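You operate a simulated robot arm through the tools that you are given. There is no shell and no other tool. Be economical: measure what you need, move in short steps, check, and stop when the job is done.

You are at the controls of a simulated two-armed robot. One attempt, no reset.

TASK
Pick up the red-footed cylinder with one hand, pass it to the other hand and put it on the second shelf from the bottom of the steel rack. Open the stoppers drawer, take the blue stopper from the inside of the stoppers drawer and put it on top of the white-footed cylinder, then shut the drawer. Turn the shaker knob to 3. Push the beakers door shut. Take the carton labelled "rods" from the titration bench top and put it on the blue tray. Take the green stopper from the titration bench top and put it on top of the brown bottle there. Turn the stirrer one knob to 4. Put the measuring flask labelled "S-759" from the door end of the titration bench on the red notebook and the measuring flask labelled "S-746" on the window end of the side counter. Fetch the yellow box and set it on the bench in front of the hot plates. Turn the temperature dial to 5 degrees. Fetch the red cap and set it on the yellow tray. Pull the sliding door two open. Any order will do. Set down upright: red-footed cylinder, carton, green stopper, measuring flask.

Only the result counts: the job must be done as asked and must still hold three seconds after the hand-in. Knocking over, shifting, dropping, spilling or breaking anything else fails it. A push-on lid holds only when it is set on centred and level and pressed home; a screw cap is set on level and turned clockwise until tight.

THE ROBOT
Two 7-joint arms with two-finger parallel grippers on one trunk, on a base that drives. Base frame: it is fixed to the floor where the robot stands at the start and does not move with it; the origin is under the middle of the robot, x ahead of it, y to its left, z up. Readings come in cm, degrees, newtons and seconds.
The left shoulder is at the start at [7, 18.7, 132.7], the right one opposite. With the tool pointing down near the work surface each hand reaches from about 10 to 64 cm from the robot's upright axis, wherever it stands, measured 20 degrees to its own side. Places, roughly: beakers door [-200, 200, 40]; bench in front of the hot plates (56x19 cm) [-36, -90, 80]; blue stopper (4x3x5 cm) [-190, 240, 70]; blue tray (17x12x3 cm) [-120, 240, 90]; brown bottle [-150, 250, 100]; carton [-125, 250, 100]; green stopper (4x3x5 cm) [-100, 250, 90]; measuring flask [-300, 250, 100]; red cap (8x8x3 cm) [-400, 100, 90]; red notebook [-275, 275, 75]; red-footed cylinder [75, 0, 125]; second shelf of the steel rack [-410, 20, 50]; shaker knob [-180, 220, 90]; sliding door two [-390, 100, 40]; stirrer one knob [-70, 220, 90]; stoppers drawer [-190, 230, 70]; temperature dial [-380, 120, 80]; white-footed cylinder [75, -25, 125]; window end of the side counter [-410, 90, 90]; yellow box [-300, 250, 100]; yellow tray (23x16x3 cm) [-410, 70, 90]. Payload 3.91 kg a hand.
Tool frame (each hand has its own): the origin (TCP) lies between the finger pads and is the grasp point; the fingertips stand 3 cm ahead of it; z points along the fingers, y is the line along which they close. The gripper opens to 11 cm. The fingers are 2 cm wide and 1 cm thick; the gripper's body (4.8 by 11.2 cm) begins 5.5 cm behind the TCP.
Orientation is that of the tool frame in the base frame, as [roll, pitch, yaw] about the fixed x, y, z axes, in that order (R = Rz(yaw) Ry(pitch) Rx(roll)). With the fingers straight down and closing along the base's y, the tool's x points along the base's -x, its y along +y and its z along -z.

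THE INTERFACE
- The arms move only by the tool apply_moves. It takes "left_moves", "right_moves" or both (then of equal length, played together; a hand with none holds still); each is a list that holds one entry, the list of rows, each a list of 7 numbers: the shift along the tool's x, y, z in units of 20 mm (1.0 is 20 mm), then the turn, a rotation vector about the tool's x, y, z in units of 6 degrees (1.0 is 6 degrees), then the gripper command, from -1 (fully open) to 1 (shut), values between in proportion. In form: [[[dx, dy, dz, rx, ry, rz, hand], ...]]. A call has 1 to 12 rows; each row shifts and turns the commanded pose from where the row before left it, along the tool's axes as they then stand. A call with a number of a shift or a turn outside -1 to 1 is refused whole. Each row takes 0.2 s and may step no farther than 5 cm and 8.6 degrees from the row before; otherwise, or with a gripper value out of range, the whole call is refused. A pose out of reach is approached as far as the arm can. The call stops where the force on the tool passes 40 N (or 10 N more than at its start, if that is more) or the arm is blocked; 0.2 s more then pass. The fingers move at their own pace (about 7.2 cm/s each) and stop on an object; they squeeze with about 25 N. The grip force told is the motor's: it shows also when the fingers shut on nothing. Time passes only in rows, and 0.2 s behind the last, so rows that do not move let the fingers close. It gives the time, the measured TCP pose, the force on the tool (base axes), the opening and the grip force at its end, in the units of the frame above (readings bear some noise), with the torque about the TCP (base axes, N m) and any sound that the robot's microphone picked up.
- Cameras (640 x 400 px; columns grow to the right, rows downward): "scene" is now at [10.31, -7.24, 157.42]; the picture's right is [-0.73, -0.69, -0.00], its down [-0.35, 0.37, -0.86] and it looks along [0.59, -0.62, -0.51] (base axes); focal length 214 px, centre (320, 200). "left" rides on the left gripper at [7.2, -1.7, -10.3] in its tool frame; the picture's right is [0.23, 0.97, 0.00], its down [-0.76, 0.18, -0.62] and it looks along [-0.61, 0.14, 0.78] (tool axes); focal length 222 px, centre (320, 200). "right" rides on the right gripper at [7.2, 1.7, -10.3] in its tool frame; the picture's right is [-0.23, 0.97, 0.00], its down [-0.76, -0.18, -0.62] and it looks along [-0.61, -0.14, 0.78] (tool axes); focal length 222 px, centre (320, 200). There is no depth. A picture from a camera that has moved, and an enlarged one, comes with that camera's place and axes in the base frame and with its lens. The place of the scene camera against the robot may be out by one fixed shift of up to 2.5 cm in any direction.
- grab_frame(camera): a new picture of that camera. No time passes.
- lift_body(by): slides the trunk up (or, below 0, down) by that many cm; the arms and the scene camera ride with it, the base frame stays. It gives what a move gives, with no picture.
- steer(legs): drives the robot by 1 to 6 legs, each [ahead, turn to the left] in cm and degrees, along the robot's own axes; the way and the turn of a leg run together, so that a leg with both is an arc; at most 150 cm and 180 degrees a leg. The arms and the cameras ride along, it lands a little off, and it stops where it bumps. It gives what a move gives.
- head_to(pan, tilt): turns the head with the scene camera to pan (to the left, within 86 degrees either way) and tilt (down, from -29 to 69), counted from straight ahead of the robot. It gives what a move gives.
- zoom(camera, box): a new picture of the part [left, top, right, bottom] of that camera's present view, enlarged. No time passes.
- finish_job(): hands the job in; it is judged then, once.

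Work in short steps. Places have to be worked out from the pictures, the camera data and where the tool is seen: move nearer, look again, correct. Check each grasp and each placing, and mend what went wrong. You have 567 turns and 370 pictures in all, those below and enlarged ones among them. Open the grippers and draw the arms clear of the work before you hand the job in, unless the task says otherwise; then end with one line.

The tools are called after "Emit:" by a JSON object that holds its "api" and its "payload". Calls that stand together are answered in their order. apply_moves: Moves the arms, as the interface text tells. Its arguments: {"type":"object","properties":{"left_moves":{"type":"array"},"right_moves":{"type":"array"}},"required":[]} The other tools are called the same way: lift_body (by) slides the trunk up or down; steer (legs) drives the base; head_to (pan, tilt) turns the head that bears the scene camera; grab_frame (camera) takes a picture; zoom (camera, box) takes an enlarged picture of a part of a camera's view; finish_job () hands the job in.

At the start:

```text
time: 0.0
left_eef_pos: [31.37, -4.42, 144.5]
left_tcp_rot: [-180.0, 0.1, -179.9]
left_ft_force: [-0.5, 0.0, 0.0]
left_torque: [0.0, 0.0, 0.0]
left_gripper_width: 11.02
left_finger_force: 0.0
right_eef_pos: [29.1, -43.99, 143.26]
right_tcp_rot: [179.9, 0.0, -180.0]
right_ft_force: [-0.7, 0.3, -0.5]
right_torque: [0.0, -0.02, 0.0]
right_gripper_width: 11.0
right_finger_force: 0.0
trunk travel left (down, up): [-83.7, 10.3]
robot x, y, heading: [0.32, -0.05, -0.2]
head pan, tilt: [-46.6, 30.7]
```

scene: 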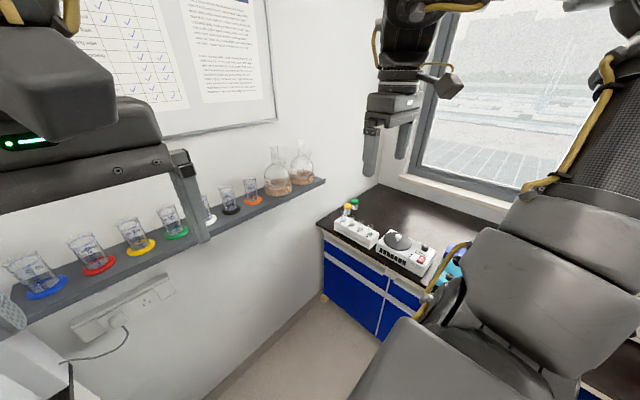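
right: 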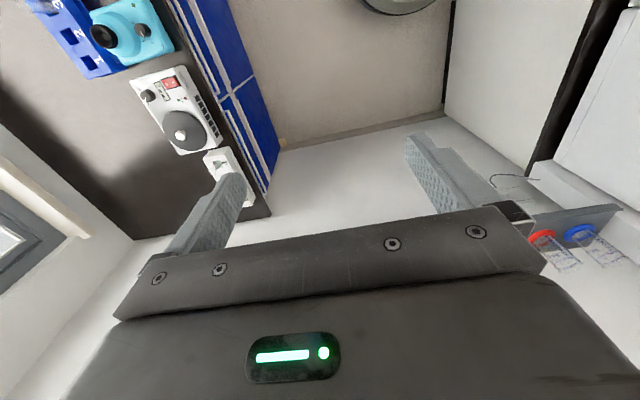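
left: 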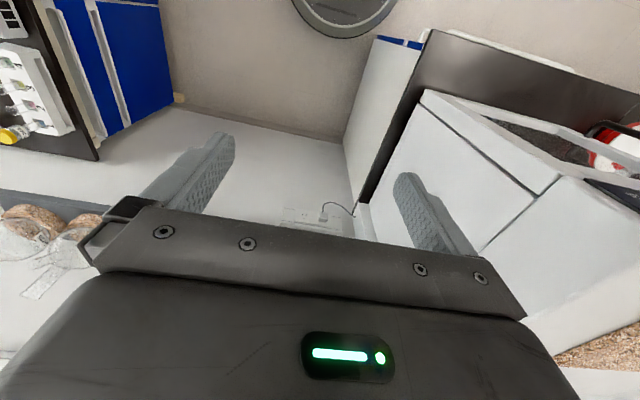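

I start by looking at the wall shelf ahead, where the cylinders stand.

Emit:
{"api": "head_to", "payload": {"pan": 0, "tilt": 25}}

Emit:
{"api": "grab_frame", "payload": {"camera": "scene"}}

```text
time: 1.1
left_eef_pos: [31.27, -4.44, 144.48]
left_tcp_rot: [180.0, -0.1, 180.0]
left_ft_force: [0.1, 0.1, 0.2]
left_torque: [0.04, -0.01, -0.01]
left_gripper_width: 11.03
left_finger_force: 0.1
right_eef_pos: [29.06, -44.08, 143.31]
right_tcp_rot: [180.0, 0.1, 180.0]
right_ft_force: [-0.4, 0.8, -0.5]
right_torque: [-0.02, 0.02, 0.0]
right_gripper_width: 11.0
right_finger_force: 0.0
trunk travel left (down, up): [-83.7, 10.3]
robot x, y, heading: [0.13, -0.14, -0.1]
head pan, tilt: [0.0, 25.0]
```

```text
366 pictures are left
camera scene: at [13.33, -0.69, 158.33], right [0.0, -1.0, 0.0], down [-0.42, 0.0, -0.91], along [0.91, 0.0, -0.42], focal length 214 px, centre (320, 200)
```

scene: 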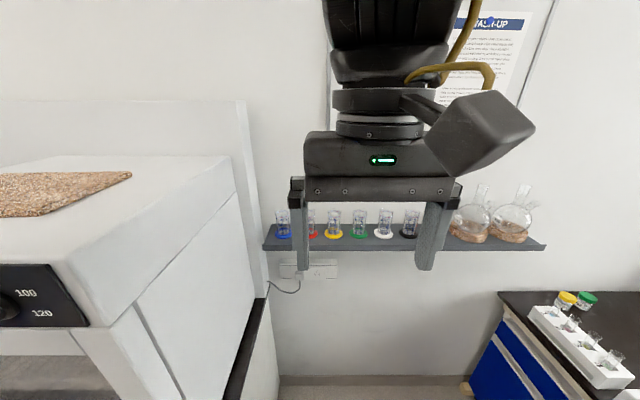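

Next I survey the right and left sides from this position.

Emit:
{"api": "head_to", "payload": {"pan": -86, "tilt": 30}}

Emit:
{"api": "grab_frame", "payload": {"camera": "scene"}}

Emit:
{"api": "head_to", "payload": {"pan": 86, "tilt": 15}}

Emit:
{"api": "grab_frame", "payload": {"camera": "scene"}}

```text
time: 2.7
left_eef_pos: [31.31, -4.44, 144.48]
left_tcp_rot: [180.0, 0.0, -179.9]
left_ft_force: [-0.6, -0.8, -0.4]
left_torque: [-0.02, 0.0, 0.03]
left_gripper_width: 10.98
left_finger_force: 0.0
right_eef_pos: [29.17, -43.97, 143.14]
right_tcp_rot: [179.9, -0.1, -180.0]
right_ft_force: [0.8, 0.0, 0.5]
right_torque: [0.01, 0.04, 0.0]
right_gripper_width: 11.0
right_finger_force: 0.0
trunk travel left (down, up): [-83.7, 10.3]
robot x, y, heading: [-0.23, -0.14, -0.2]
head pan, tilt: [-85.9, 30.0]
```

```text
365 pictures are left
camera scene: at [4.77, -9.7, 157.53], right [-1.0, -0.07, 0.0], down [-0.04, 0.5, -0.87], along [0.06, -0.86, -0.5], focal length 214 px, centre (320, 200)
```

scene: 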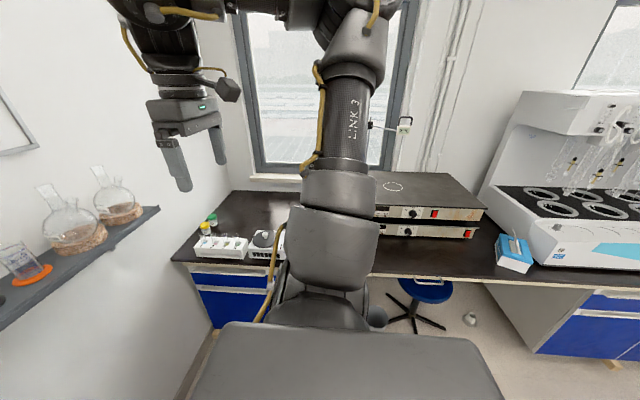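

```text
time: 5.3
left_eef_pos: [31.31, -4.38, 144.49]
left_tcp_rot: [-180.0, 0.0, -179.9]
left_ft_force: [0.4, -0.6, 0.1]
left_torque: [-0.01, 0.01, -0.03]
left_gripper_width: 10.98
left_finger_force: 0.1
right_eef_pos: [29.06, -44.09, 143.33]
right_tcp_rot: [-180.0, 0.0, 179.9]
right_ft_force: [0.2, -0.7, -0.7]
right_torque: [0.0, -0.01, 0.0]
right_gripper_width: 11.01
right_finger_force: 0.1
trunk travel left (down, up): [-83.7, 10.3]
robot x, y, heading: [-0.0, -0.32, 0.2]
head pan, tilt: [85.9, 15.0]
```

```text
364 pictures are left
camera scene: at [4.79, 8.64, 159.95], right [1.0, -0.07, 0.0], down [-0.02, -0.26, -0.97], along [0.07, 0.96, -0.26], focal length 214 px, centre (320, 200)
```

scene: 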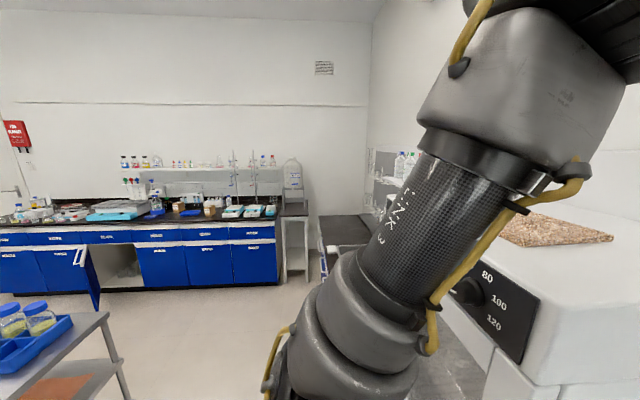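

Red cylinder is around (75, 3, 116). I drive up 18 cm and look closer at the shelf.

Emit:
{"api": "steer", "payload": {"legs": [[18, 0]]}}

Emit:
{"api": "head_to", "payload": {"pan": 0, "tilt": 40}}

Emit:
{"api": "grab_frame", "payload": {"camera": "scene"}}

Emit:
{"api": "grab_frame", "payload": {"camera": "left"}}

```text
time: 6.5
left_eef_pos: [38.05, -3.9, 144.73]
left_tcp_rot: [-179.9, 0.5, -178.5]
left_ft_force: [-0.4, 0.7, -0.4]
left_torque: [0.01, -0.02, 0.03]
left_gripper_width: 11.01
left_finger_force: 0.2
right_eef_pos: [36.91, -43.42, 143.6]
right_tcp_rot: [-179.8, 0.5, -178.3]
right_ft_force: [0.3, 0.4, -0.5]
right_torque: [0.0, -0.05, -0.01]
right_gripper_width: 10.99
right_finger_force: 0.0
trunk travel left (down, up): [-83.7, 10.3]
robot x, y, heading: [7.85, -0.93, 1.8]
head pan, tilt: [85.9, 15.0]
stopped in leg 1: the robot was blocked; the commanded pose is now the measured one
```

```text
time: 8.1
left_eef_pos: [39.1, -4.1, 144.57]
left_tcp_rot: [179.8, 0.2, -178.4]
left_ft_force: [0.0, 0.3, 0.2]
left_torque: [0.0, 0.02, -0.01]
left_gripper_width: 11.02
left_finger_force: 0.1
right_eef_pos: [38.16, -43.74, 143.19]
right_tcp_rot: [179.8, 0.2, -178.2]
right_ft_force: [-0.3, 0.8, -0.1]
right_torque: [0.03, 0.01, 0.0]
right_gripper_width: 11.0
right_finger_force: 0.0
trunk travel left (down, up): [-83.7, 10.3]
robot x, y, heading: [7.91, -0.77, 1.8]
head pan, tilt: [0.0, 40.0]
```

```text
363 pictures are left
camera scene: at [20.56, -1.05, 155.98], right [0.04, -1.0, 0.0], down [-0.64, -0.02, -0.77], along [0.77, 0.03, -0.64], focal length 214 px, centre (320, 200)
```

scene: 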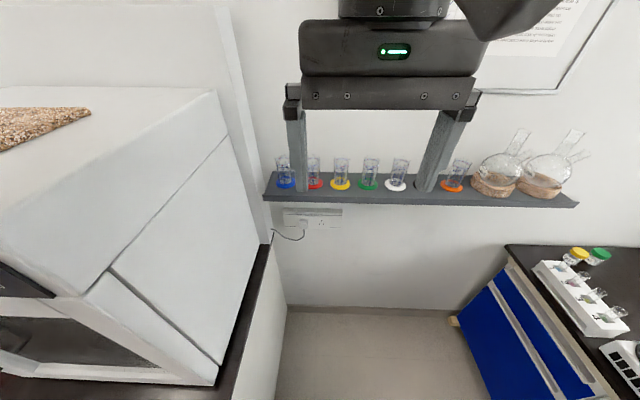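

```text
362 pictures are left
camera left: at [31.85, -5.91, 154.87], right [-0.25, 0.97, 0.0], down [0.76, 0.2, 0.62], along [0.6, 0.16, -0.78], focal length 222 px, centre (320, 200)
```

left: 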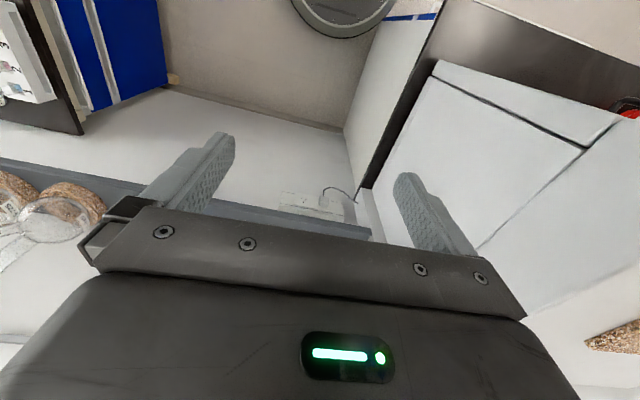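

The base bumped the counter on the left (its edge lies near y=23). I back off and shift about 25 cm to the right.

Emit:
{"api": "steer", "payload": {"legs": [[-25, -1.8], [0, -50], [32, 0], [0, 50]]}}

Emit:
{"api": "grab_frame", "payload": {"camera": "scene"}}

```text
time: 16.1
left_eef_pos: [34.41, -29.71, 144.48]
left_tcp_rot: [179.9, 0.1, 179.7]
left_ft_force: [1.1, 0.0, 0.5]
left_torque: [-0.02, 0.02, 0.02]
left_gripper_width: 11.02
left_finger_force: 0.1
right_eef_pos: [32.16, -69.31, 143.31]
right_tcp_rot: [179.9, 0.2, 179.9]
right_ft_force: [-0.5, 0.5, -0.2]
right_torque: [0.02, -0.03, 0.0]
right_gripper_width: 10.99
right_finger_force: 0.1
trunk travel left (down, up): [-83.7, 10.3]
robot x, y, heading: [3.19, -25.18, 0.1]
head pan, tilt: [0.0, 40.0]
```

```text
361 pictures are left
camera scene: at [16.05, -26.13, 156.0], right [0.0, -1.0, 0.0], down [-0.64, 0.0, -0.77], along [0.77, 0.0, -0.64], focal length 214 px, centre (320, 200)
```

scene: 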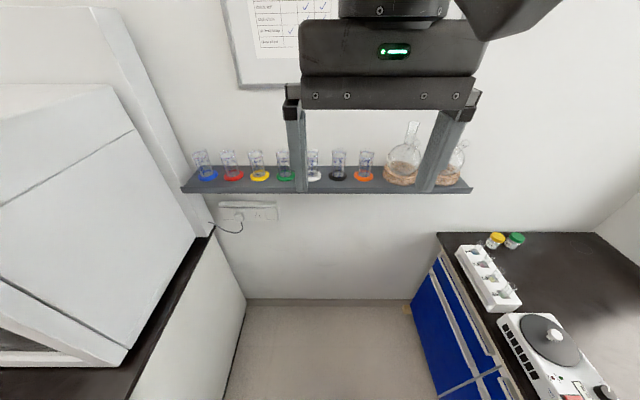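

Clear ahead now; drive 20 cm forward.

Emit:
{"api": "steer", "payload": {"legs": [[20, 0]]}}

Emit:
{"api": "head_to", "payload": {"pan": 20, "tilt": 42}}

Emit:
{"api": "grab_frame", "payload": {"camera": "scene"}}

```text
time: 17.7
left_eef_pos: [54.19, -29.52, 144.66]
left_tcp_rot: [180.0, 0.3, 179.7]
left_ft_force: [-0.2, 0.0, 0.4]
left_torque: [-0.01, -0.03, -0.01]
left_gripper_width: 11.01
left_finger_force: 0.0
right_eef_pos: [51.76, -69.17, 143.38]
right_tcp_rot: [179.9, 0.4, 179.9]
right_ft_force: [-0.3, 0.8, -0.6]
right_torque: [0.0, -0.01, -0.03]
right_gripper_width: 11.0
right_finger_force: 0.2
trunk travel left (down, up): [-83.7, 10.3]
robot x, y, heading: [23.84, -25.51, 0.1]
head pan, tilt: [0.0, 40.0]
```

```text
time: 18.6
left_eef_pos: [54.69, -29.62, 144.4]
left_tcp_rot: [179.9, 0.0, 179.7]
left_ft_force: [-0.3, 0.2, -0.7]
left_torque: [-0.03, 0.02, -0.03]
left_gripper_width: 11.02
left_finger_force: 0.0
right_eef_pos: [52.34, -69.2, 143.32]
right_tcp_rot: [180.0, 0.0, 179.9]
right_ft_force: [0.5, 0.5, -0.7]
right_torque: [-0.01, 0.01, -0.02]
right_gripper_width: 11.0
right_finger_force: 0.0
trunk travel left (down, up): [-83.7, 10.3]
robot x, y, heading: [23.48, -25.41, 0.1]
head pan, tilt: [20.0, 42.0]
```

```text
360 pictures are left
camera scene: at [35.67, -23.17, 155.69], right [0.34, -0.94, 0.0], down [-0.63, -0.23, -0.74], along [0.7, 0.26, -0.67], focal length 214 px, centre (320, 200)
```

scene: 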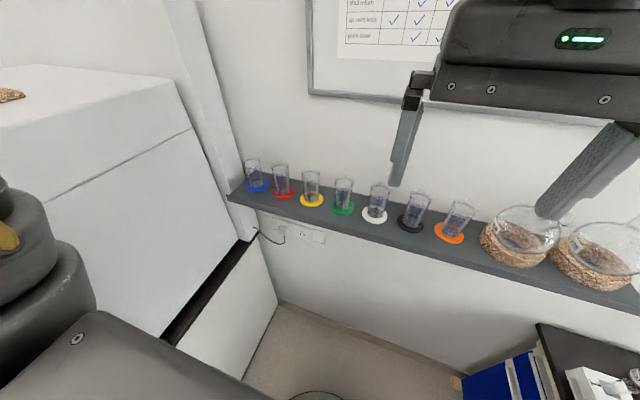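

I move the left hand above and before the red cylinder to look with its camera.

Emit:
{"api": "apply_moves", "payload": {"left_moves": [[[0, 1, 0, 0, 0, 0, -1], [0, 1, 0, 0, 0, 0, -1], [0, 1, 0, 0, 0, 0, -1], [0, 1, 0, 0, 0, 0, -1], [0, 1, 0, 0, 0, 0, -1], [0, 1, 0, 0, 0, 0, -1], [0, 1, 0, 0, 0, 0, -1], [0, 1, 0, 0, 0, 0, -1], [0, 1, 0, 0, 0, 0, -1], [0, 1, 0, 0, 0, 0, -1], [0, 1, 0, 0, 0, 0, -1], [0, 1, 0, 0, 0, 0, -1]]]}}

Emit:
{"api": "grab_frame", "payload": {"camera": "left"}}

Emit:
{"api": "grab_frame", "payload": {"camera": "scene"}}

```text
time: 21.2
left_eef_pos: [53.62, -6.65, 142.91]
left_tcp_rot: [-179.9, 0.0, 179.9]
left_ft_force: [-0.6, -0.9, 0.4]
left_torque: [-0.01, -0.01, 0.0]
left_gripper_width: 10.99
left_finger_force: 0.0
left hand out of reach, approached as far as the arm can: row 10, 11, 12
right_eef_pos: [52.33, -69.08, 143.34]
right_tcp_rot: [180.0, 0.2, 179.9]
right_ft_force: [0.3, -0.4, -0.5]
right_torque: [0.0, 0.01, 0.01]
right_gripper_width: 10.98
right_finger_force: 0.1
trunk travel left (down, up): [-83.7, 10.3]
robot x, y, heading: [23.49, -25.35, -0.0]
head pan, tilt: [20.0, 42.0]
```

```text
359 pictures are left
camera left: at [46.39, -8.22, 153.26], right [-0.22, 0.97, 0.0], down [0.76, 0.18, 0.62], along [0.61, 0.14, -0.78], focal length 222 px, centre (320, 200)
```

left: 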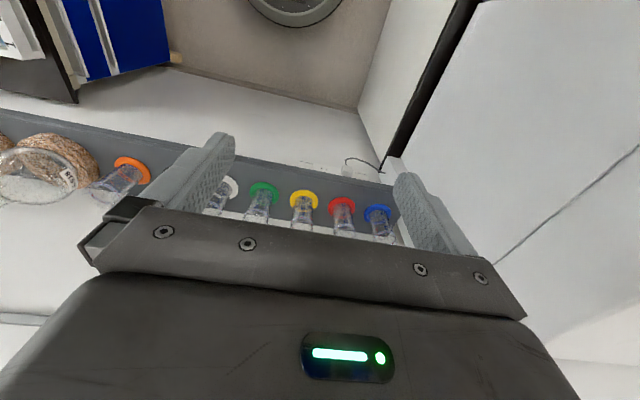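

```text
358 pictures are left
camera scene: at [35.62, -22.96, 155.69], right [0.34, -0.94, 0.0], down [-0.63, -0.23, -0.74], along [0.7, 0.26, -0.67], focal length 214 px, centre (320, 200)
```

scene: 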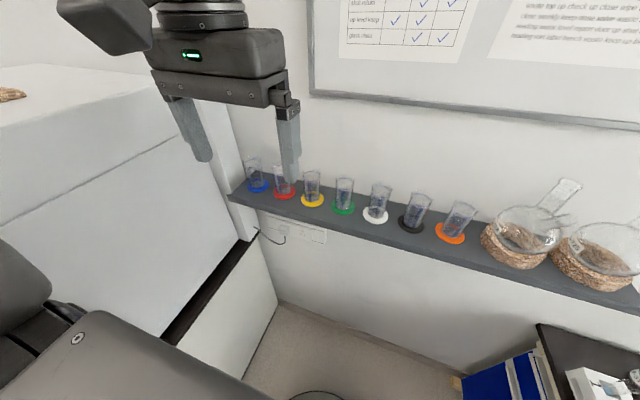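

Tool-down is at the limit of reach here, so I pitch the left tool 45° forward for the grasp and look again. Red cylinder estimate: about (77, 4), shelf top z≈114.

Emit:
{"api": "apply_moves", "payload": {"left_moves": [[[0, 0, 0, 0, -1, 0, -0.27], [0, 0, 0, 0, -1, 0, -0.27], [0, 0, 0, 0, -1, 0, -0.27], [0, 0, 0, 0, -1, 0, -0.27], [0, 0, 0, 0, -1, 0, -0.27], [0, 0, 0, 0, -1, 0, -0.27], [0, 0, 0, 0, -1, 0, -0.27], [0, 0, 0, 0, -0.5, 0, -0.27], [0.5, 1, 0.5, 0, 0, 0, -0.27], [0.5, 1, 0.5, 0, 0, 0, -0.27], [0.5, 1, 0.5, 0, 0, 0, -0.27], [0.5, 1, 0.5, 0, 0, 0, -0.27]]]}}

Emit:
{"api": "grab_frame", "payload": {"camera": "left"}}

Emit:
{"api": "grab_frame", "payload": {"camera": "scene"}}

```text
time: 23.8
left_eef_pos: [56.14, 0.39, 145.99]
left_tcp_rot: [-179.8, 45.0, 179.6]
left_ft_force: [-0.2, 0.8, -0.4]
left_torque: [0.03, -0.02, -0.01]
left_gripper_width: 7.0
left_finger_force: 0.1
left hand out of reach, approached as far as the arm can: row 7, 8, 9, 10, 11, 12
right_eef_pos: [52.42, -69.05, 143.42]
right_tcp_rot: [-180.0, 0.1, 179.9]
right_ft_force: [0.1, 0.5, 0.3]
right_torque: [-0.01, 0.0, -0.01]
right_gripper_width: 11.0
right_finger_force: 0.0
trunk travel left (down, up): [-83.7, 10.3]
robot x, y, heading: [23.35, -25.03, 0.3]
head pan, tilt: [20.0, 42.0]
```

```text
357 pictures are left
camera left: at [43.71, -1.19, 148.19], right [-0.15, 0.97, -0.16], down [0.1, 0.18, 0.98], along [0.98, 0.14, -0.12], focal length 222 px, centre (320, 200)
```

left: 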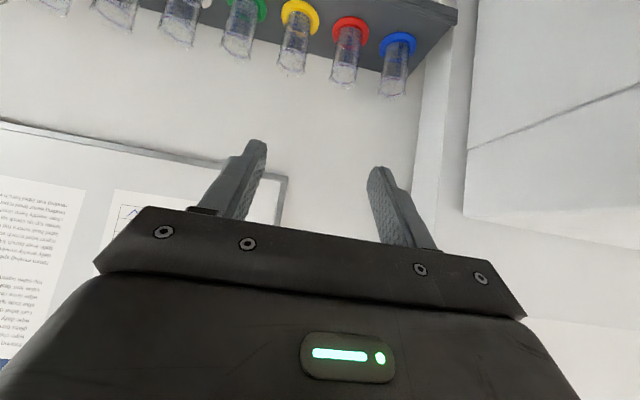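

```text
356 pictures are left
camera scene: at [35.62, -22.98, 155.69], right [0.34, -0.94, 0.0], down [-0.63, -0.23, -0.74], along [0.7, 0.26, -0.67], focal length 214 px, centre (320, 200)
```

scene: 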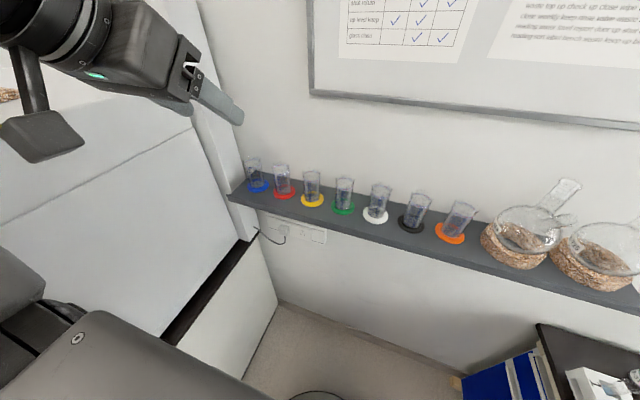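

Both views agree: red foot at about (77, 4, 114), tube top z≈124. I move to a pre-grasp along the 45° tool axis.

Emit:
{"api": "apply_moves", "payload": {"left_moves": [[[0.2, 0, 1, 0, 0, 0, -0.27], [0.2, 0, 1, 0, 0, 0, -0.27], [0.2, 0.2, 1, 0, 0, 0, -0.27], [0.2, 0.2, 1, 0, 0, 0, -0.27], [0.2, 0.2, 1, 0, 0, 0, -0.27], [0.2, 0.2, 1, 0, 0, 0, -0.27]]]}}

Emit:
{"api": "grab_frame", "payload": {"camera": "left"}}

```text
time: 25.2
left_eef_pos: [63.31, 2.25, 141.28]
left_tcp_rot: [-180.0, 45.1, 180.0]
left_ft_force: [0.8, -0.1, -0.3]
left_torque: [0.01, 0.01, 0.0]
left_gripper_width: 6.98
left_finger_force: 0.1
left hand out of reach, approached as far as the arm can: row 1, 2, 3, 4, 5, 6
right_eef_pos: [52.2, -69.17, 143.34]
right_tcp_rot: [-180.0, 0.1, 179.8]
right_ft_force: [-0.4, -0.9, 0.9]
right_torque: [-0.01, 0.0, 0.07]
right_gripper_width: 11.0
right_finger_force: 0.1
trunk travel left (down, up): [-83.7, 10.3]
robot x, y, heading: [23.17, -25.41, -0.0]
head pan, tilt: [20.0, 42.0]
```

```text
355 pictures are left
camera left: at [50.83, 0.64, 143.38], right [-0.16, 0.97, -0.16], down [0.1, 0.18, 0.98], along [0.98, 0.14, -0.12], focal length 222 px, centre (320, 200)
```

left: 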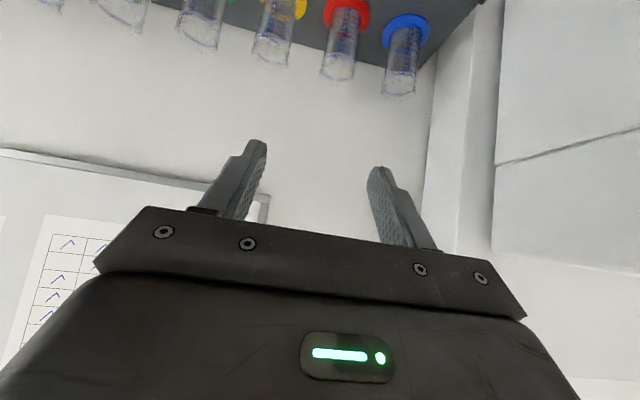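

The arm works awkwardly this high; I raise the trunk so the work sits lower relative to the shoulders.

Emit:
{"api": "lift_body", "payload": {"by": 10}}

Emit:
{"api": "apply_moves", "payload": {"left_moves": [[[0.8, 0, 1, 0, 0, 0, -0.27], [0.8, 0, 1, 0, 0, 0, -0.27], [0.8, 0.2, 1, 0, 0, 0, -0.27], [0.8, 0.2, 1, 0, 0, 0, -0.27]]]}}

```text
time: 26.5
left_eef_pos: [63.22, 2.14, 151.1]
left_tcp_rot: [-180.0, 45.2, 179.9]
left_ft_force: [0.1, -0.3, -0.1]
left_torque: [0.02, -0.01, -0.02]
left_gripper_width: 7.0
left_finger_force: 0.0
right_eef_pos: [52.31, -69.11, 153.36]
right_tcp_rot: [179.8, 0.2, 179.9]
right_ft_force: [0.3, -1.1, 1.0]
right_torque: [0.03, -0.01, -0.03]
right_gripper_width: 11.01
right_finger_force: 0.0
trunk travel left (down, up): [-93.7, 0.3]
robot x, y, heading: [23.7, -25.38, -0.0]
head pan, tilt: [20.0, 42.0]
```

```text
time: 27.5
left_eef_pos: [66.34, 1.75, 148.01]
left_tcp_rot: [180.0, 45.2, 179.9]
left_ft_force: [-0.8, -0.3, 0.6]
left_torque: [-0.01, 0.02, 0.02]
left_gripper_width: 6.98
left_finger_force: 0.0
left hand out of reach, approached as far as the arm can: row 1, 2, 3, 4
right_eef_pos: [52.29, -69.25, 153.22]
right_tcp_rot: [179.8, 0.2, 179.8]
right_ft_force: [1.5, -0.6, -0.7]
right_torque: [-0.04, 0.0, 0.01]
right_gripper_width: 11.02
right_finger_force: 0.0
trunk travel left (down, up): [-93.7, 0.3]
robot x, y, heading: [23.41, -25.34, 0.1]
head pan, tilt: [20.0, 42.0]
```

The hand is too close to its own shoulder (elbow limit). I back up 15 cm and then approach again.

Emit:
{"api": "steer", "payload": {"legs": [[-15, 0]]}}

Emit:
{"api": "apply_moves", "payload": {"left_moves": [[[0, 0, 0.1, 0, 0, 0, -0.27], [0, 0, 0.1, 0, 0, 0, -0.27]]]}}

```text
time: 28.9
left_eef_pos: [51.8, 1.86, 147.88]
left_tcp_rot: [179.9, 45.0, -179.9]
left_ft_force: [-0.3, 0.9, -0.3]
left_torque: [-0.01, -0.01, 0.0]
left_gripper_width: 6.98
left_finger_force: 0.1
right_eef_pos: [37.73, -69.35, 153.21]
right_tcp_rot: [179.8, 0.0, 179.8]
right_ft_force: [0.0, 0.6, 0.2]
right_torque: [0.0, 0.0, 0.03]
right_gripper_width: 10.99
right_finger_force: 0.1
trunk travel left (down, up): [-93.7, 0.3]
robot x, y, heading: [8.79, -25.24, 0.1]
head pan, tilt: [20.0, 42.0]
```

```text
time: 29.5
left_eef_pos: [52.08, 2.07, 147.58]
left_tcp_rot: [-179.9, 45.0, 180.0]
left_ft_force: [1.3, -0.2, 0.4]
left_torque: [0.02, -0.01, 0.03]
left_gripper_width: 7.01
left_finger_force: 0.1
right_eef_pos: [37.68, -69.17, 153.29]
right_tcp_rot: [180.0, 0.0, 179.9]
right_ft_force: [-0.4, -0.7, -0.9]
right_torque: [0.01, 0.0, 0.02]
right_gripper_width: 11.01
right_finger_force: 0.0
trunk travel left (down, up): [-93.7, 0.3]
robot x, y, heading: [8.68, -25.5, 0.3]
head pan, tilt: [20.0, 42.0]
```

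In reach now. Move along the tool axis to the pre-grasp at about (66.4, 4, 131.6).

Emit:
{"api": "apply_moves", "payload": {"left_moves": [[[0.05, 0.09, 0.97, 0, 0, 0, -0.27], [0.05, 0.09, 0.97, 0, 0, 0, -0.27], [0.05, 0.09, 0.97, 0, 0, 0, -0.27], [0.05, 0.09, 0.97, 0, 0, 0, -0.27], [0.05, 0.09, 0.97, 0, 0, 0, -0.27], [0.05, 0.09, 0.97, 0, 0, 0, -0.27], [0.05, 0.09, 0.97, 0, 0, 0, -0.27], [0.05, 0.09, 0.97, 0, 0, 0, -0.27], [0.05, 0.09, 0.97, 0, 0, 0, -0.27], [0.05, 0.09, 0.97, 0, 0, 0, -0.27], [0.05, 0.09, 0.97, 0, 0, 0, -0.27]]]}}

Emit:
{"api": "grab_frame", "payload": {"camera": "left"}}

```text
time: 31.9
left_eef_pos: [53.76, 2.56, 145.0]
left_tcp_rot: [-179.9, 45.1, -179.6]
left_ft_force: [0.1, -0.1, 1.2]
left_torque: [0.01, -0.02, 0.01]
left_gripper_width: 6.98
left_finger_force: 0.1
left hand out of reach, approached as far as the arm can: row 2, 3, 4, 5, 6, 7, 8, 9, 10, 11
right_eef_pos: [37.28, -69.27, 153.34]
right_tcp_rot: [179.9, 0.3, 179.9]
right_ft_force: [-0.3, -0.4, 0.4]
right_torque: [0.02, 0.0, 0.02]
right_gripper_width: 11.01
right_finger_force: 0.1
trunk travel left (down, up): [-93.7, 0.3]
robot x, y, heading: [8.64, -25.11, 0.3]
head pan, tilt: [20.0, 42.0]
```

```text
354 pictures are left
camera left: at [41.23, 0.91, 147.25], right [-0.17, 0.97, -0.16], down [0.09, 0.18, 0.98], along [0.98, 0.15, -0.12], focal length 222 px, centre (320, 200)
```

left: 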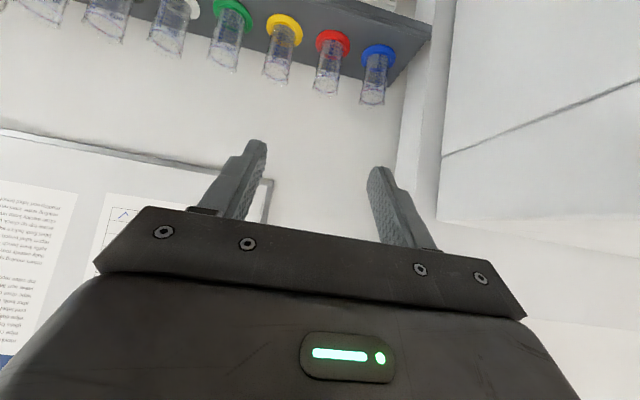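

I look at the arm's shape to understand the limit.

Emit:
{"api": "head_to", "payload": {"pan": 40, "tilt": 20}}

Emit:
{"api": "grab_frame", "payload": {"camera": "scene"}}

```text
time: 32.7
left_eef_pos: [53.73, 2.57, 145.06]
left_tcp_rot: [-179.7, 45.0, -179.5]
left_ft_force: [0.1, 0.8, -0.4]
left_torque: [0.01, -0.02, -0.03]
left_gripper_width: 6.99
left_finger_force: 0.0
right_eef_pos: [37.32, -69.15, 153.25]
right_tcp_rot: [179.8, 0.3, 179.9]
right_ft_force: [-0.1, -0.1, -0.6]
right_torque: [-0.02, 0.02, 0.0]
right_gripper_width: 11.0
right_finger_force: 0.1
trunk travel left (down, up): [-93.7, 0.3]
robot x, y, heading: [8.61, -25.38, 0.1]
head pan, tilt: [40.0, 20.0]
```

```text
353 pictures are left
camera scene: at [19.82, -20.04, 169.13], right [0.64, -0.76, 0.0], down [-0.26, -0.22, -0.94], along [0.72, 0.61, -0.34], focal length 214 px, centre (320, 200)
```

scene: 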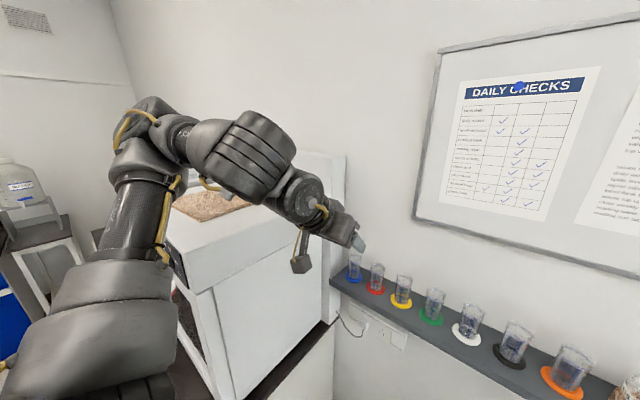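

Test which direction is limited: try pure ahead, then pure down.

Emit:
{"api": "apply_moves", "payload": {"left_moves": [[[-0.7, 0, 0.7, 0, 0, 0, -0.27], [-0.7, 0, 0.7, 0, 0, 0, -0.27], [-0.7, 0, 0.7, 0, 0, 0, -0.27]]]}}

Emit:
{"api": "apply_moves", "payload": {"left_moves": [[[0, 0, -1, 0, 0, 0, -0.27], [0, 0, -1, 0, 0, 0, -0.27], [0, 0, -1, 0, 0, 0, -0.27], [0, 0, -1, 0, 0, 0, -0.27], [0, 0, -1, 0, 0, 0, -0.27], [0, 0, -1, 0, 0, 0, -0.27], [0, 0, -1, 0, 0, 0, -0.27], [0, 0, -1, 0, 0, 0, -0.27], [0, 0, -1, 0, 0, 0, -0.27], [0, 0, -1, 0, 0, 0, -0.27]]]}}

```text
time: 33.5
left_eef_pos: [53.77, 2.6, 145.09]
left_tcp_rot: [-179.7, 45.1, -179.6]
left_ft_force: [-0.2, 0.2, 0.5]
left_torque: [0.0, -0.01, -0.02]
left_gripper_width: 7.01
left_finger_force: 0.0
left hand out of reach, approached as far as the arm can: row 1, 2, 3
right_eef_pos: [37.3, -69.26, 153.43]
right_tcp_rot: [179.9, 0.2, 179.9]
right_ft_force: [-0.4, -0.1, -0.6]
right_torque: [-0.04, 0.01, 0.0]
right_gripper_width: 11.0
right_finger_force: 0.1
trunk travel left (down, up): [-93.7, 0.3]
robot x, y, heading: [8.72, -25.52, 0.1]
head pan, tilt: [40.0, 20.0]
```

```text
time: 35.7
left_eef_pos: [41.7, 0.07, 156.35]
left_tcp_rot: [-179.9, 45.2, -179.9]
left_ft_force: [0.9, 0.7, 0.1]
left_torque: [0.0, -0.06, -0.03]
left_gripper_width: 6.95
left_finger_force: 0.1
left hand out of reach, approached as far as the arm can: row 2, 8, 9, 10
right_eef_pos: [37.41, -69.4, 153.35]
right_tcp_rot: [179.9, 0.1, 179.8]
right_ft_force: [-0.5, 0.1, 0.1]
right_torque: [0.03, -0.02, 0.0]
right_gripper_width: 11.0
right_finger_force: 0.2
trunk travel left (down, up): [-93.7, 0.3]
robot x, y, heading: [8.86, -25.34, 0.3]
head pan, tilt: [40.0, 20.0]
```

The limit appears to be the elbow fold (hand too near its shoulder). I go round: right, forward, then left.

Emit:
{"api": "apply_moves", "payload": {"left_moves": [[[0, -1, 0, 0, 0, 0, -0.27], [0, -1, 0, 0, 0, 0, -0.27], [0, -1, 0, 0, 0, 0, -0.27], [0, -1, 0, 0, 0, 0, -0.27], [0, -1, 0, 0, 0, 0, -0.27], [0, -1, 0, 0, 0, 0, -0.27], [0, -1, 0, 0, 0, 0, -0.27], [0, -1, 0, 0, 0, 0, -0.27], [0, -1, 0, 0, 0, 0, -0.27], [0, -1, 0, 0, 0, 0, -0.27]]]}}

Emit:
{"api": "apply_moves", "payload": {"left_moves": [[[-0.7, 0, 0.7, 0, 0, 0, -0.27], [-0.7, 0, 0.7, 0, 0, 0, -0.27], [-0.7, 0, 0.7, 0, 0, 0, -0.27], [-0.7, 0, 0.7, 0, 0, 0, -0.27], [-0.7, 0, 0.7, 0, 0, 0, -0.27], [-0.7, 0, 0.7, 0, 0, 0, -0.27], [-0.7, 0, 0.7, 0, 0, 0, -0.27], [-0.7, 0, 0.7, 0, 0, 0, -0.27], [-0.7, 0, 0.7, 0, 0, 0, -0.27], [-0.7, 0, 0.7, 0, 0, 0, -0.27]]]}}

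Emit:
{"api": "grab_frame", "payload": {"camera": "scene"}}

```text
time: 37.9
left_eef_pos: [42.18, -19.29, 156.87]
left_tcp_rot: [-176.3, 44.2, -176.5]
left_ft_force: [-0.4, 0.4, -0.1]
left_torque: [0.03, -0.01, 0.03]
left_gripper_width: 6.95
left_finger_force: 0.1
right_eef_pos: [37.28, -69.54, 153.18]
right_tcp_rot: [179.7, 0.3, 179.8]
right_ft_force: [0.4, -0.7, -0.2]
right_torque: [0.02, 0.02, -0.01]
right_gripper_width: 11.01
right_finger_force: 0.1
trunk travel left (down, up): [-93.7, 0.3]
robot x, y, heading: [8.66, -25.56, 0.5]
head pan, tilt: [40.0, 20.0]
```

```text
time: 40.1
left_eef_pos: [61.33, -20.2, 156.41]
left_tcp_rot: [180.0, 45.1, 179.9]
left_ft_force: [0.9, -0.3, 0.5]
left_torque: [0.04, 0.0, 0.01]
left_gripper_width: 6.97
left_finger_force: 0.1
right_eef_pos: [37.38, -69.32, 153.13]
right_tcp_rot: [179.9, 0.2, 179.9]
right_ft_force: [0.5, 0.2, 0.1]
right_torque: [-0.04, 0.0, -0.01]
right_gripper_width: 11.01
right_finger_force: 0.1
trunk travel left (down, up): [-93.7, 0.3]
robot x, y, heading: [8.6, -24.89, 0.6]
head pan, tilt: [40.0, 20.0]
```

```text
352 pictures are left
camera scene: at [19.78, -20.22, 169.15], right [0.64, -0.76, 0.0], down [-0.26, -0.22, -0.94], along [0.72, 0.61, -0.34], focal length 214 px, centre (320, 200)
```

scene: 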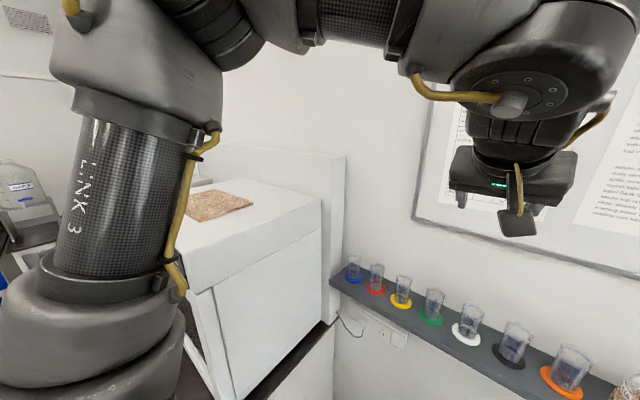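

That works. Now swing left and down to the pre-grasp.

Emit:
{"api": "apply_moves", "payload": {"left_moves": [[[0.58, 1, 0.88, 0, 0, 0, -0.27], [0.58, 1, 0.88, 0, 0, 0, -0.27], [0.58, 1, 0.88, 0, 0, 0, -0.27], [0.58, 1, 0.88, 0, 0, 0, -0.27], [0.58, 1, 0.88, 0, 0, 0, -0.27], [0.58, 1, 0.88, 0, 0, 0, -0.27], [0.58, 1, 0.88, 0, 0, 0, -0.27], [0.58, 1, 0.88, 0, 0, 0, -0.27], [0.58, 1, 0.88, 0, 0, 0, -0.27], [0.58, 1, 0.88, 0, 0, 0, -0.27], [0.58, 1, 0.88, 0, 0, 0, -0.27], [0.58, 1, 0.88, 0, 0, 0, -0.27]]]}}

Emit:
{"api": "grab_frame", "payload": {"camera": "left"}}

Emit:
{"api": "grab_frame", "payload": {"camera": "scene"}}

```text
time: 42.7
left_eef_pos: [62.27, -1.81, 131.75]
left_tcp_rot: [180.0, 45.2, -179.6]
left_ft_force: [0.4, 1.0, -0.4]
left_torque: [0.02, 0.05, 0.01]
left_gripper_width: 7.01
left_finger_force: 0.1
left hand out of reach, approached as far as the arm can: row 7, 8, 9, 10, 11, 12
right_eef_pos: [37.28, -69.16, 153.36]
right_tcp_rot: [-180.0, 0.1, 179.9]
right_ft_force: [-1.4, 0.6, 0.3]
right_torque: [-0.05, 0.01, 0.02]
right_gripper_width: 11.01
right_finger_force: 0.1
trunk travel left (down, up): [-93.7, 0.3]
robot x, y, heading: [8.48, -25.57, 0.2]
head pan, tilt: [40.0, 20.0]
```

```text
351 pictures are left
camera left: at [49.76, -3.52, 133.94], right [-0.17, 0.97, -0.16], down [0.09, 0.18, 0.98], along [0.98, 0.15, -0.12], focal length 222 px, centre (320, 200)
```

left: 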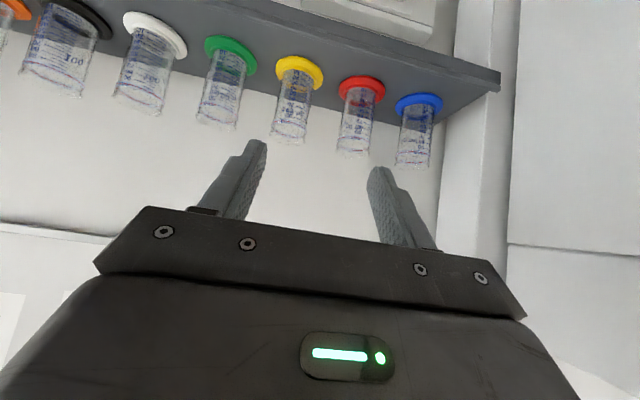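

```text
350 pictures are left
camera scene: at [19.87, -19.93, 169.13], right [0.65, -0.76, 0.0], down [-0.26, -0.22, -0.94], along [0.72, 0.61, -0.34], focal length 214 px, centre (320, 200)
```

scene: 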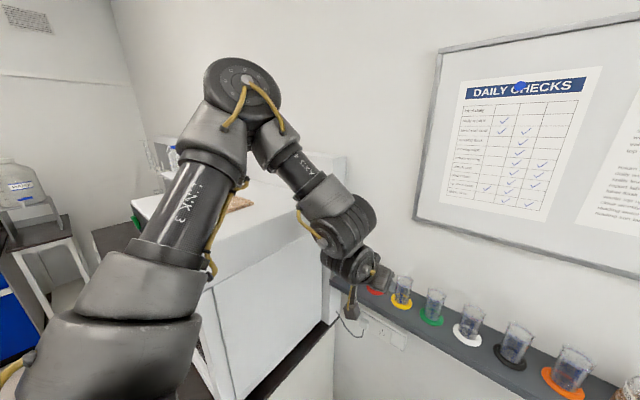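

Posture is good but stops ~5 cm short; I let the base do it: turn 5° left and drive ahead 5.5 cm.

Emit:
{"api": "steer", "payload": {"legs": [[0, 5], [5.5, 0]]}}

Emit:
{"api": "grab_frame", "payload": {"camera": "left"}}

```text
time: 44.2
left_eef_pos: [64.05, 3.01, 132.38]
left_tcp_rot: [-179.9, 45.8, -174.7]
left_ft_force: [-0.1, 0.2, 0.0]
left_torque: [0.01, 0.0, 0.0]
left_gripper_width: 7.0
left_finger_force: 0.1
right_eef_pos: [44.96, -65.96, 153.63]
right_tcp_rot: [180.0, 0.9, -175.1]
right_ft_force: [-0.3, -0.5, -0.1]
right_torque: [0.02, -0.02, 0.01]
right_gripper_width: 11.01
right_finger_force: 0.1
trunk travel left (down, up): [-93.7, 0.3]
robot x, y, heading: [13.94, -25.15, 5.0]
head pan, tilt: [40.0, 20.0]
```

```text
349 pictures are left
camera left: at [51.72, 0.35, 134.45], right [-0.25, 0.95, -0.16], down [0.07, 0.18, 0.98], along [0.97, 0.23, -0.11], focal length 222 px, centre (320, 200)
```

left: 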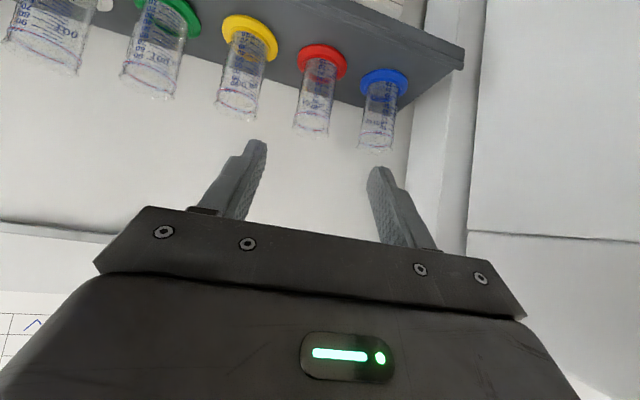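

Red tube axis confirmed at (77.2, 3.9), top ≈122.5. Advance most of the way along the tool axis and check.

Emit:
{"api": "apply_moves", "payload": {"left_moves": [[[-0.03, -0.01, 0.94, 0, 0, 0, -0.27], [-0.03, -0.01, 0.94, 0, 0, 0, -0.27], [-0.03, -0.01, 0.94, 0, 0, 0, -0.27], [-0.03, -0.01, 0.94, 0, 0, 0, -0.27], [-0.03, -0.01, 0.94, 0, 0, 0, -0.27]]]}}

Emit:
{"api": "grab_frame", "payload": {"camera": "left"}}

```text
time: 45.4
left_eef_pos: [67.91, 1.92, 127.13]
left_tcp_rot: [179.8, 45.1, -174.6]
left_ft_force: [1.5, -0.6, -0.4]
left_torque: [0.0, 0.0, -0.02]
left_gripper_width: 6.99
left_finger_force: 0.1
left hand out of reach, approached as far as the arm can: row 1, 2, 3, 4, 5
right_eef_pos: [46.58, -66.03, 153.36]
right_tcp_rot: [179.9, 0.2, -175.0]
right_ft_force: [0.5, -0.2, -0.4]
right_torque: [0.02, 0.01, 0.04]
right_gripper_width: 11.0
right_finger_force: 0.1
trunk travel left (down, up): [-93.7, 0.3]
robot x, y, heading: [14.18, -24.92, 5.1]
head pan, tilt: [40.0, 20.0]
```

```text
348 pictures are left
camera left: at [55.56, -0.93, 129.22], right [-0.25, 0.95, -0.16], down [0.08, 0.18, 0.98], along [0.96, 0.23, -0.12], focal length 222 px, centre (320, 200)
```

left: 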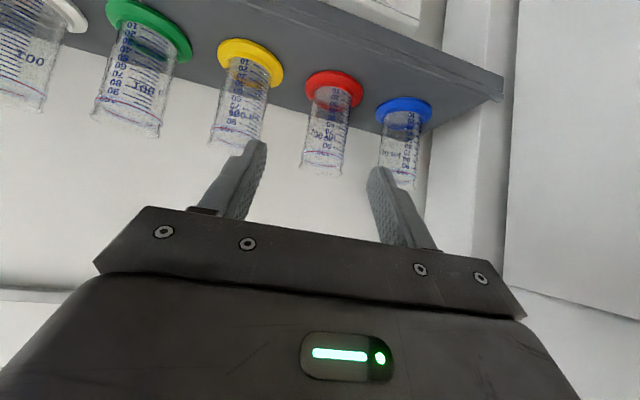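

Likely a wrist-yaw limit with the elbow out to the left. I yaw the tool about 25° to the right about the vertical.

Emit:
{"api": "apply_moves", "payload": {"left_moves": [[[0, 0, 0, 0.74, 0, 0.74, -0.27], [0, 0, 0, 0.74, 0, 0.74, -0.27], [0, 0, 0, 0.74, 0, 0.74, -0.27], [0, 0, 0, 0.74, 0, 0.74, -0.27], [0, 0, 0, 0, 0, 0, -0.27]]]}}

Emit:
{"api": "apply_moves", "payload": {"left_moves": [[[0, 0, 0.3, 0, 0, 0, -0.27], [0, 0, 0.3, 0, 0, 0, -0.27]]]}}

Emit:
{"api": "grab_frame", "payload": {"camera": "left"}}

```text
time: 46.6
left_eef_pos: [63.0, -3.75, 126.88]
left_tcp_rot: [-179.9, 45.2, 173.2]
left_ft_force: [-0.1, -0.2, -0.4]
left_torque: [-0.03, 0.01, 0.0]
left_gripper_width: 7.01
left_finger_force: 0.0
left hand out of reach, approached as far as the arm can: row 1, 2, 3, 4
right_eef_pos: [46.45, -65.64, 153.37]
right_tcp_rot: [-179.9, 0.3, -175.0]
right_ft_force: [0.5, 0.3, -0.4]
right_torque: [-0.01, 0.03, 0.03]
right_gripper_width: 11.01
right_finger_force: 0.1
trunk travel left (down, up): [-93.7, 0.3]
robot x, y, heading: [14.07, -24.6, 5.1]
head pan, tilt: [40.0, 20.0]
```

```text
time: 47.2
left_eef_pos: [63.34, -3.88, 126.52]
left_tcp_rot: [-180.0, 45.4, 172.7]
left_ft_force: [0.0, -0.5, 0.0]
left_torque: [-0.01, -0.02, 0.02]
left_gripper_width: 7.01
left_finger_force: 0.1
left hand out of reach, approached as far as the arm can: row 2
right_eef_pos: [46.32, -65.68, 153.45]
right_tcp_rot: [-179.9, 0.3, -175.0]
right_ft_force: [-0.2, 0.0, 0.7]
right_torque: [0.01, 0.01, 0.04]
right_gripper_width: 10.98
right_finger_force: 0.1
trunk travel left (down, up): [-93.7, 0.3]
robot x, y, heading: [14.16, -24.69, 5.1]
head pan, tilt: [40.0, 20.0]
```

```text
347 pictures are left
camera left: at [50.79, -3.88, 128.59], right [-0.04, 0.99, -0.16], down [0.11, 0.16, 0.98], along [0.99, 0.02, -0.12], focal length 222 px, centre (320, 200)
```

left: 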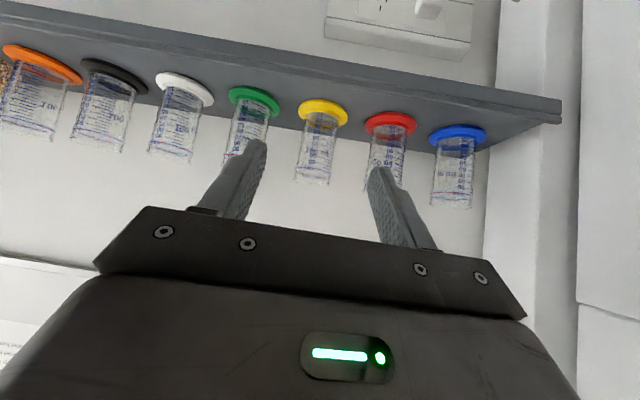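

Wrong way: it wants yaw to the left instead. I lift slightly and yaw ~33° left.

Emit:
{"api": "apply_moves", "payload": {"left_moves": [[[-0.6, 0, -0.6, 0, 0, 0, -0.27], [-0.6, 0, -0.6, 0, 0, 0, -0.27], [0, 0, 0, -0.78, 0, -0.78, -0.27], [0, 0, 0, -0.78, 0, -0.78, -0.27], [0, 0, 0, -0.78, 0, -0.78, -0.27], [0, 0, 0, -0.78, 0, -0.78, -0.27], [0, 0, 0, -0.78, 0, -0.78, -0.27], [0, 0, 0, 0, 0, 0, -0.27]]]}}

Emit:
{"api": "grab_frame", "payload": {"camera": "left"}}

```text
time: 49.0
left_eef_pos: [63.36, -4.15, 129.92]
left_tcp_rot: [-179.9, 45.4, -154.0]
left_ft_force: [0.4, 0.1, 0.8]
left_torque: [0.02, 0.02, 0.0]
left_gripper_width: 7.0
left_finger_force: 0.0
right_eef_pos: [46.18, -66.12, 153.44]
right_tcp_rot: [179.9, 0.3, -175.0]
right_ft_force: [0.3, -1.1, 0.5]
right_torque: [0.0, -0.01, 0.02]
right_gripper_width: 10.98
right_finger_force: 0.1
trunk travel left (down, up): [-93.7, 0.3]
robot x, y, heading: [14.08, -25.06, 5.2]
head pan, tilt: [40.0, 20.0]
```

```text
346 pictures are left
camera left: at [52.84, -10.97, 132.11], right [-0.57, 0.81, -0.16], down [0.0, 0.2, 0.98], along [0.82, 0.56, -0.12], focal length 222 px, centre (320, 200)
```

left: 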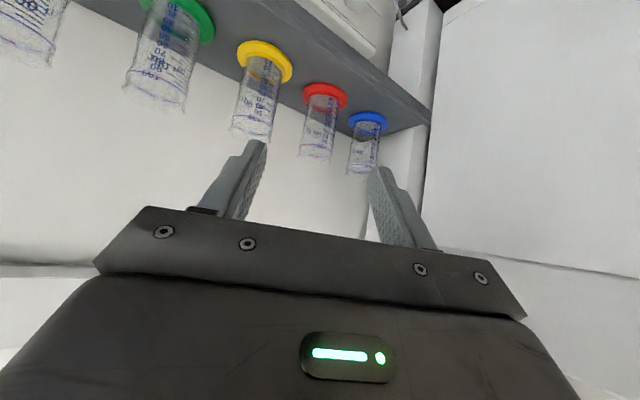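

In reach now. Align (up-tool and lateral), then advance 9 cm along the tool axis.

Emit:
{"api": "apply_moves", "payload": {"left_moves": [[[-0.73, 0.2, 0, 0, 0, 0, -0.15], [-0.73, 0.2, 0, 0, 0, 0, -0.15], [-0.73, 0.2, 0, 0, 0, 0, -0.15], [0, 0, 1, 0, 0, 0, -0.15], [0, 0, 1, 0, 0, 0, -0.15], [0, 0, 1, 0, 0, 0, -0.15], [0, 0, 1, 0, 0, 0, -0.15], [0, 0, 0.5, 0, 0, 0, -0.15]]]}}

Emit:
{"api": "grab_frame", "payload": {"camera": "left"}}

```text
time: 50.8
left_eef_pos: [71.51, 1.23, 126.67]
left_tcp_rot: [180.0, 45.3, -154.1]
left_ft_force: [0.7, 0.2, 0.0]
left_torque: [0.05, -0.02, -0.03]
left_gripper_width: 6.3
left_finger_force: 0.2
right_eef_pos: [46.45, -66.05, 153.35]
right_tcp_rot: [179.8, 0.3, -175.1]
right_ft_force: [0.4, -0.1, 0.5]
right_torque: [0.01, 0.0, -0.02]
right_gripper_width: 10.99
right_finger_force: 0.0
trunk travel left (down, up): [-93.7, 0.3]
robot x, y, heading: [13.78, -24.9, 5.4]
head pan, tilt: [40.0, 20.0]
```

```text
345 pictures are left
camera left: at [60.96, -5.7, 128.81], right [-0.57, 0.81, -0.16], down [0.01, 0.2, 0.98], along [0.82, 0.56, -0.12], focal length 222 px, centre (320, 200)
```

left: 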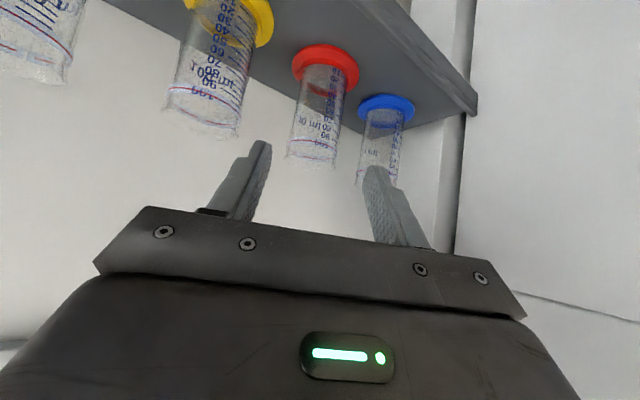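

Aligned; advance the last 7.7 cm and then close.

Emit:
{"api": "apply_moves", "payload": {"left_moves": [[[0.02, -0.02, 0.96, 0, 0, 0, -0.15], [0.02, -0.02, 0.96, 0, 0, 0, -0.15], [0.02, -0.02, 0.96, 0, 0, 0, -0.15], [0.02, -0.02, 0.96, 0, 0, 0, -0.15]]]}}

Emit:
{"api": "grab_frame", "payload": {"camera": "left"}}

Emit:
{"api": "grab_frame", "payload": {"camera": "scene"}}

```text
time: 51.8
left_eef_pos: [76.26, 3.37, 121.23]
left_tcp_rot: [-180.0, 45.3, -154.2]
left_ft_force: [0.3, 1.1, -0.1]
left_torque: [0.04, 0.03, 0.01]
left_gripper_width: 6.33
left_finger_force: 0.0
right_eef_pos: [46.31, -65.98, 153.42]
right_tcp_rot: [179.9, 0.4, -175.1]
right_ft_force: [0.5, 0.0, -0.4]
right_torque: [0.03, 0.01, -0.01]
right_gripper_width: 11.02
right_finger_force: 0.0
trunk travel left (down, up): [-93.7, 0.3]
robot x, y, heading: [13.8, -24.8, 5.3]
head pan, tilt: [40.0, 20.0]
```

```text
344 pictures are left
camera left: at [65.71, -3.4, 123.28], right [-0.57, 0.81, -0.16], down [0.01, 0.2, 0.98], along [0.82, 0.56, -0.12], focal length 222 px, centre (320, 200)
```

left: 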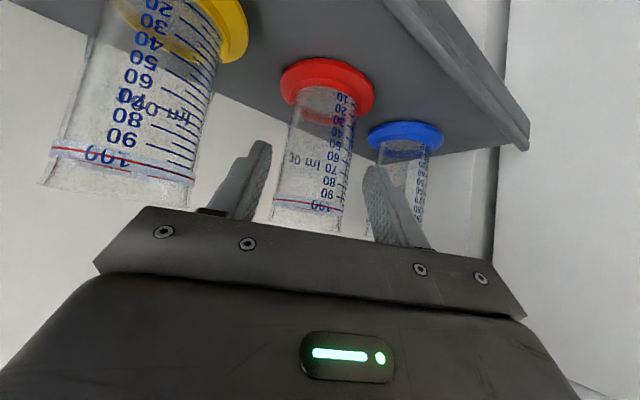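

```text
343 pictures are left
camera scene: at [24.66, -18.46, 169.13], right [0.71, -0.7, 0.0], down [-0.24, -0.24, -0.94], along [0.66, 0.67, -0.34], focal length 214 px, centre (320, 200)
```

scene: 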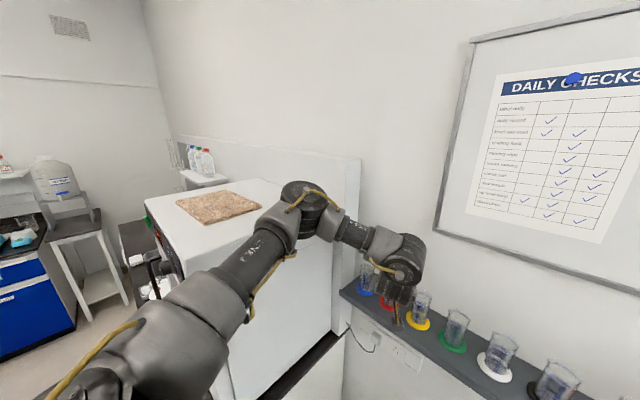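

The tube lies between the fingers; close.

Emit:
{"api": "apply_moves", "payload": {"left_moves": [[[0, 0, 0, 0, 0, 0, 1], [0, 0, 0, 0, 0, 0, 1], [0, 0, 0, 0, 0, 0, 1], [0, 0, 0, 0, 0, 0, 1], [0, 0, 0, 0, 0, 0, 1]]]}}

Emit:
{"api": "grab_frame", "payload": {"camera": "left"}}

```text
time: 53.0
left_eef_pos: [76.17, 3.48, 121.05]
left_tcp_rot: [-179.8, 45.3, -154.1]
left_ft_force: [0.4, -0.5, 0.7]
left_torque: [0.09, 0.06, 0.0]
left_gripper_width: 4.41
left_finger_force: 24.8
right_eef_pos: [46.22, -66.07, 153.28]
right_tcp_rot: [179.9, 0.3, -175.1]
right_ft_force: [-0.2, 0.4, -0.3]
right_torque: [0.03, -0.02, 0.02]
right_gripper_width: 11.0
right_finger_force: 0.1
trunk travel left (down, up): [-93.7, 0.3]
robot x, y, heading: [14.15, -24.92, 5.5]
head pan, tilt: [40.0, 20.0]
```

```text
342 pictures are left
camera left: at [65.63, -3.44, 123.33], right [-0.57, 0.81, -0.16], down [0.01, 0.2, 0.98], along [0.82, 0.56, -0.12], focal length 222 px, centre (320, 200)
```

left: 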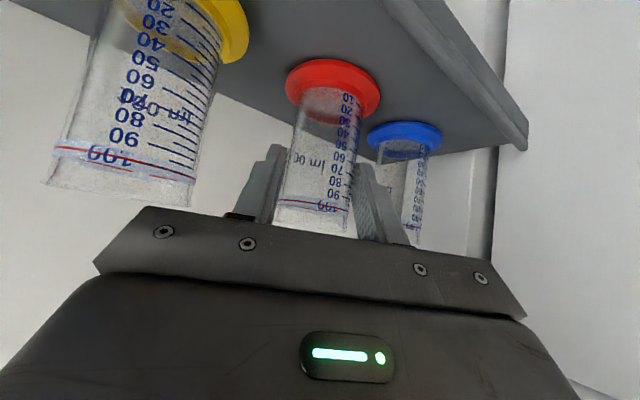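

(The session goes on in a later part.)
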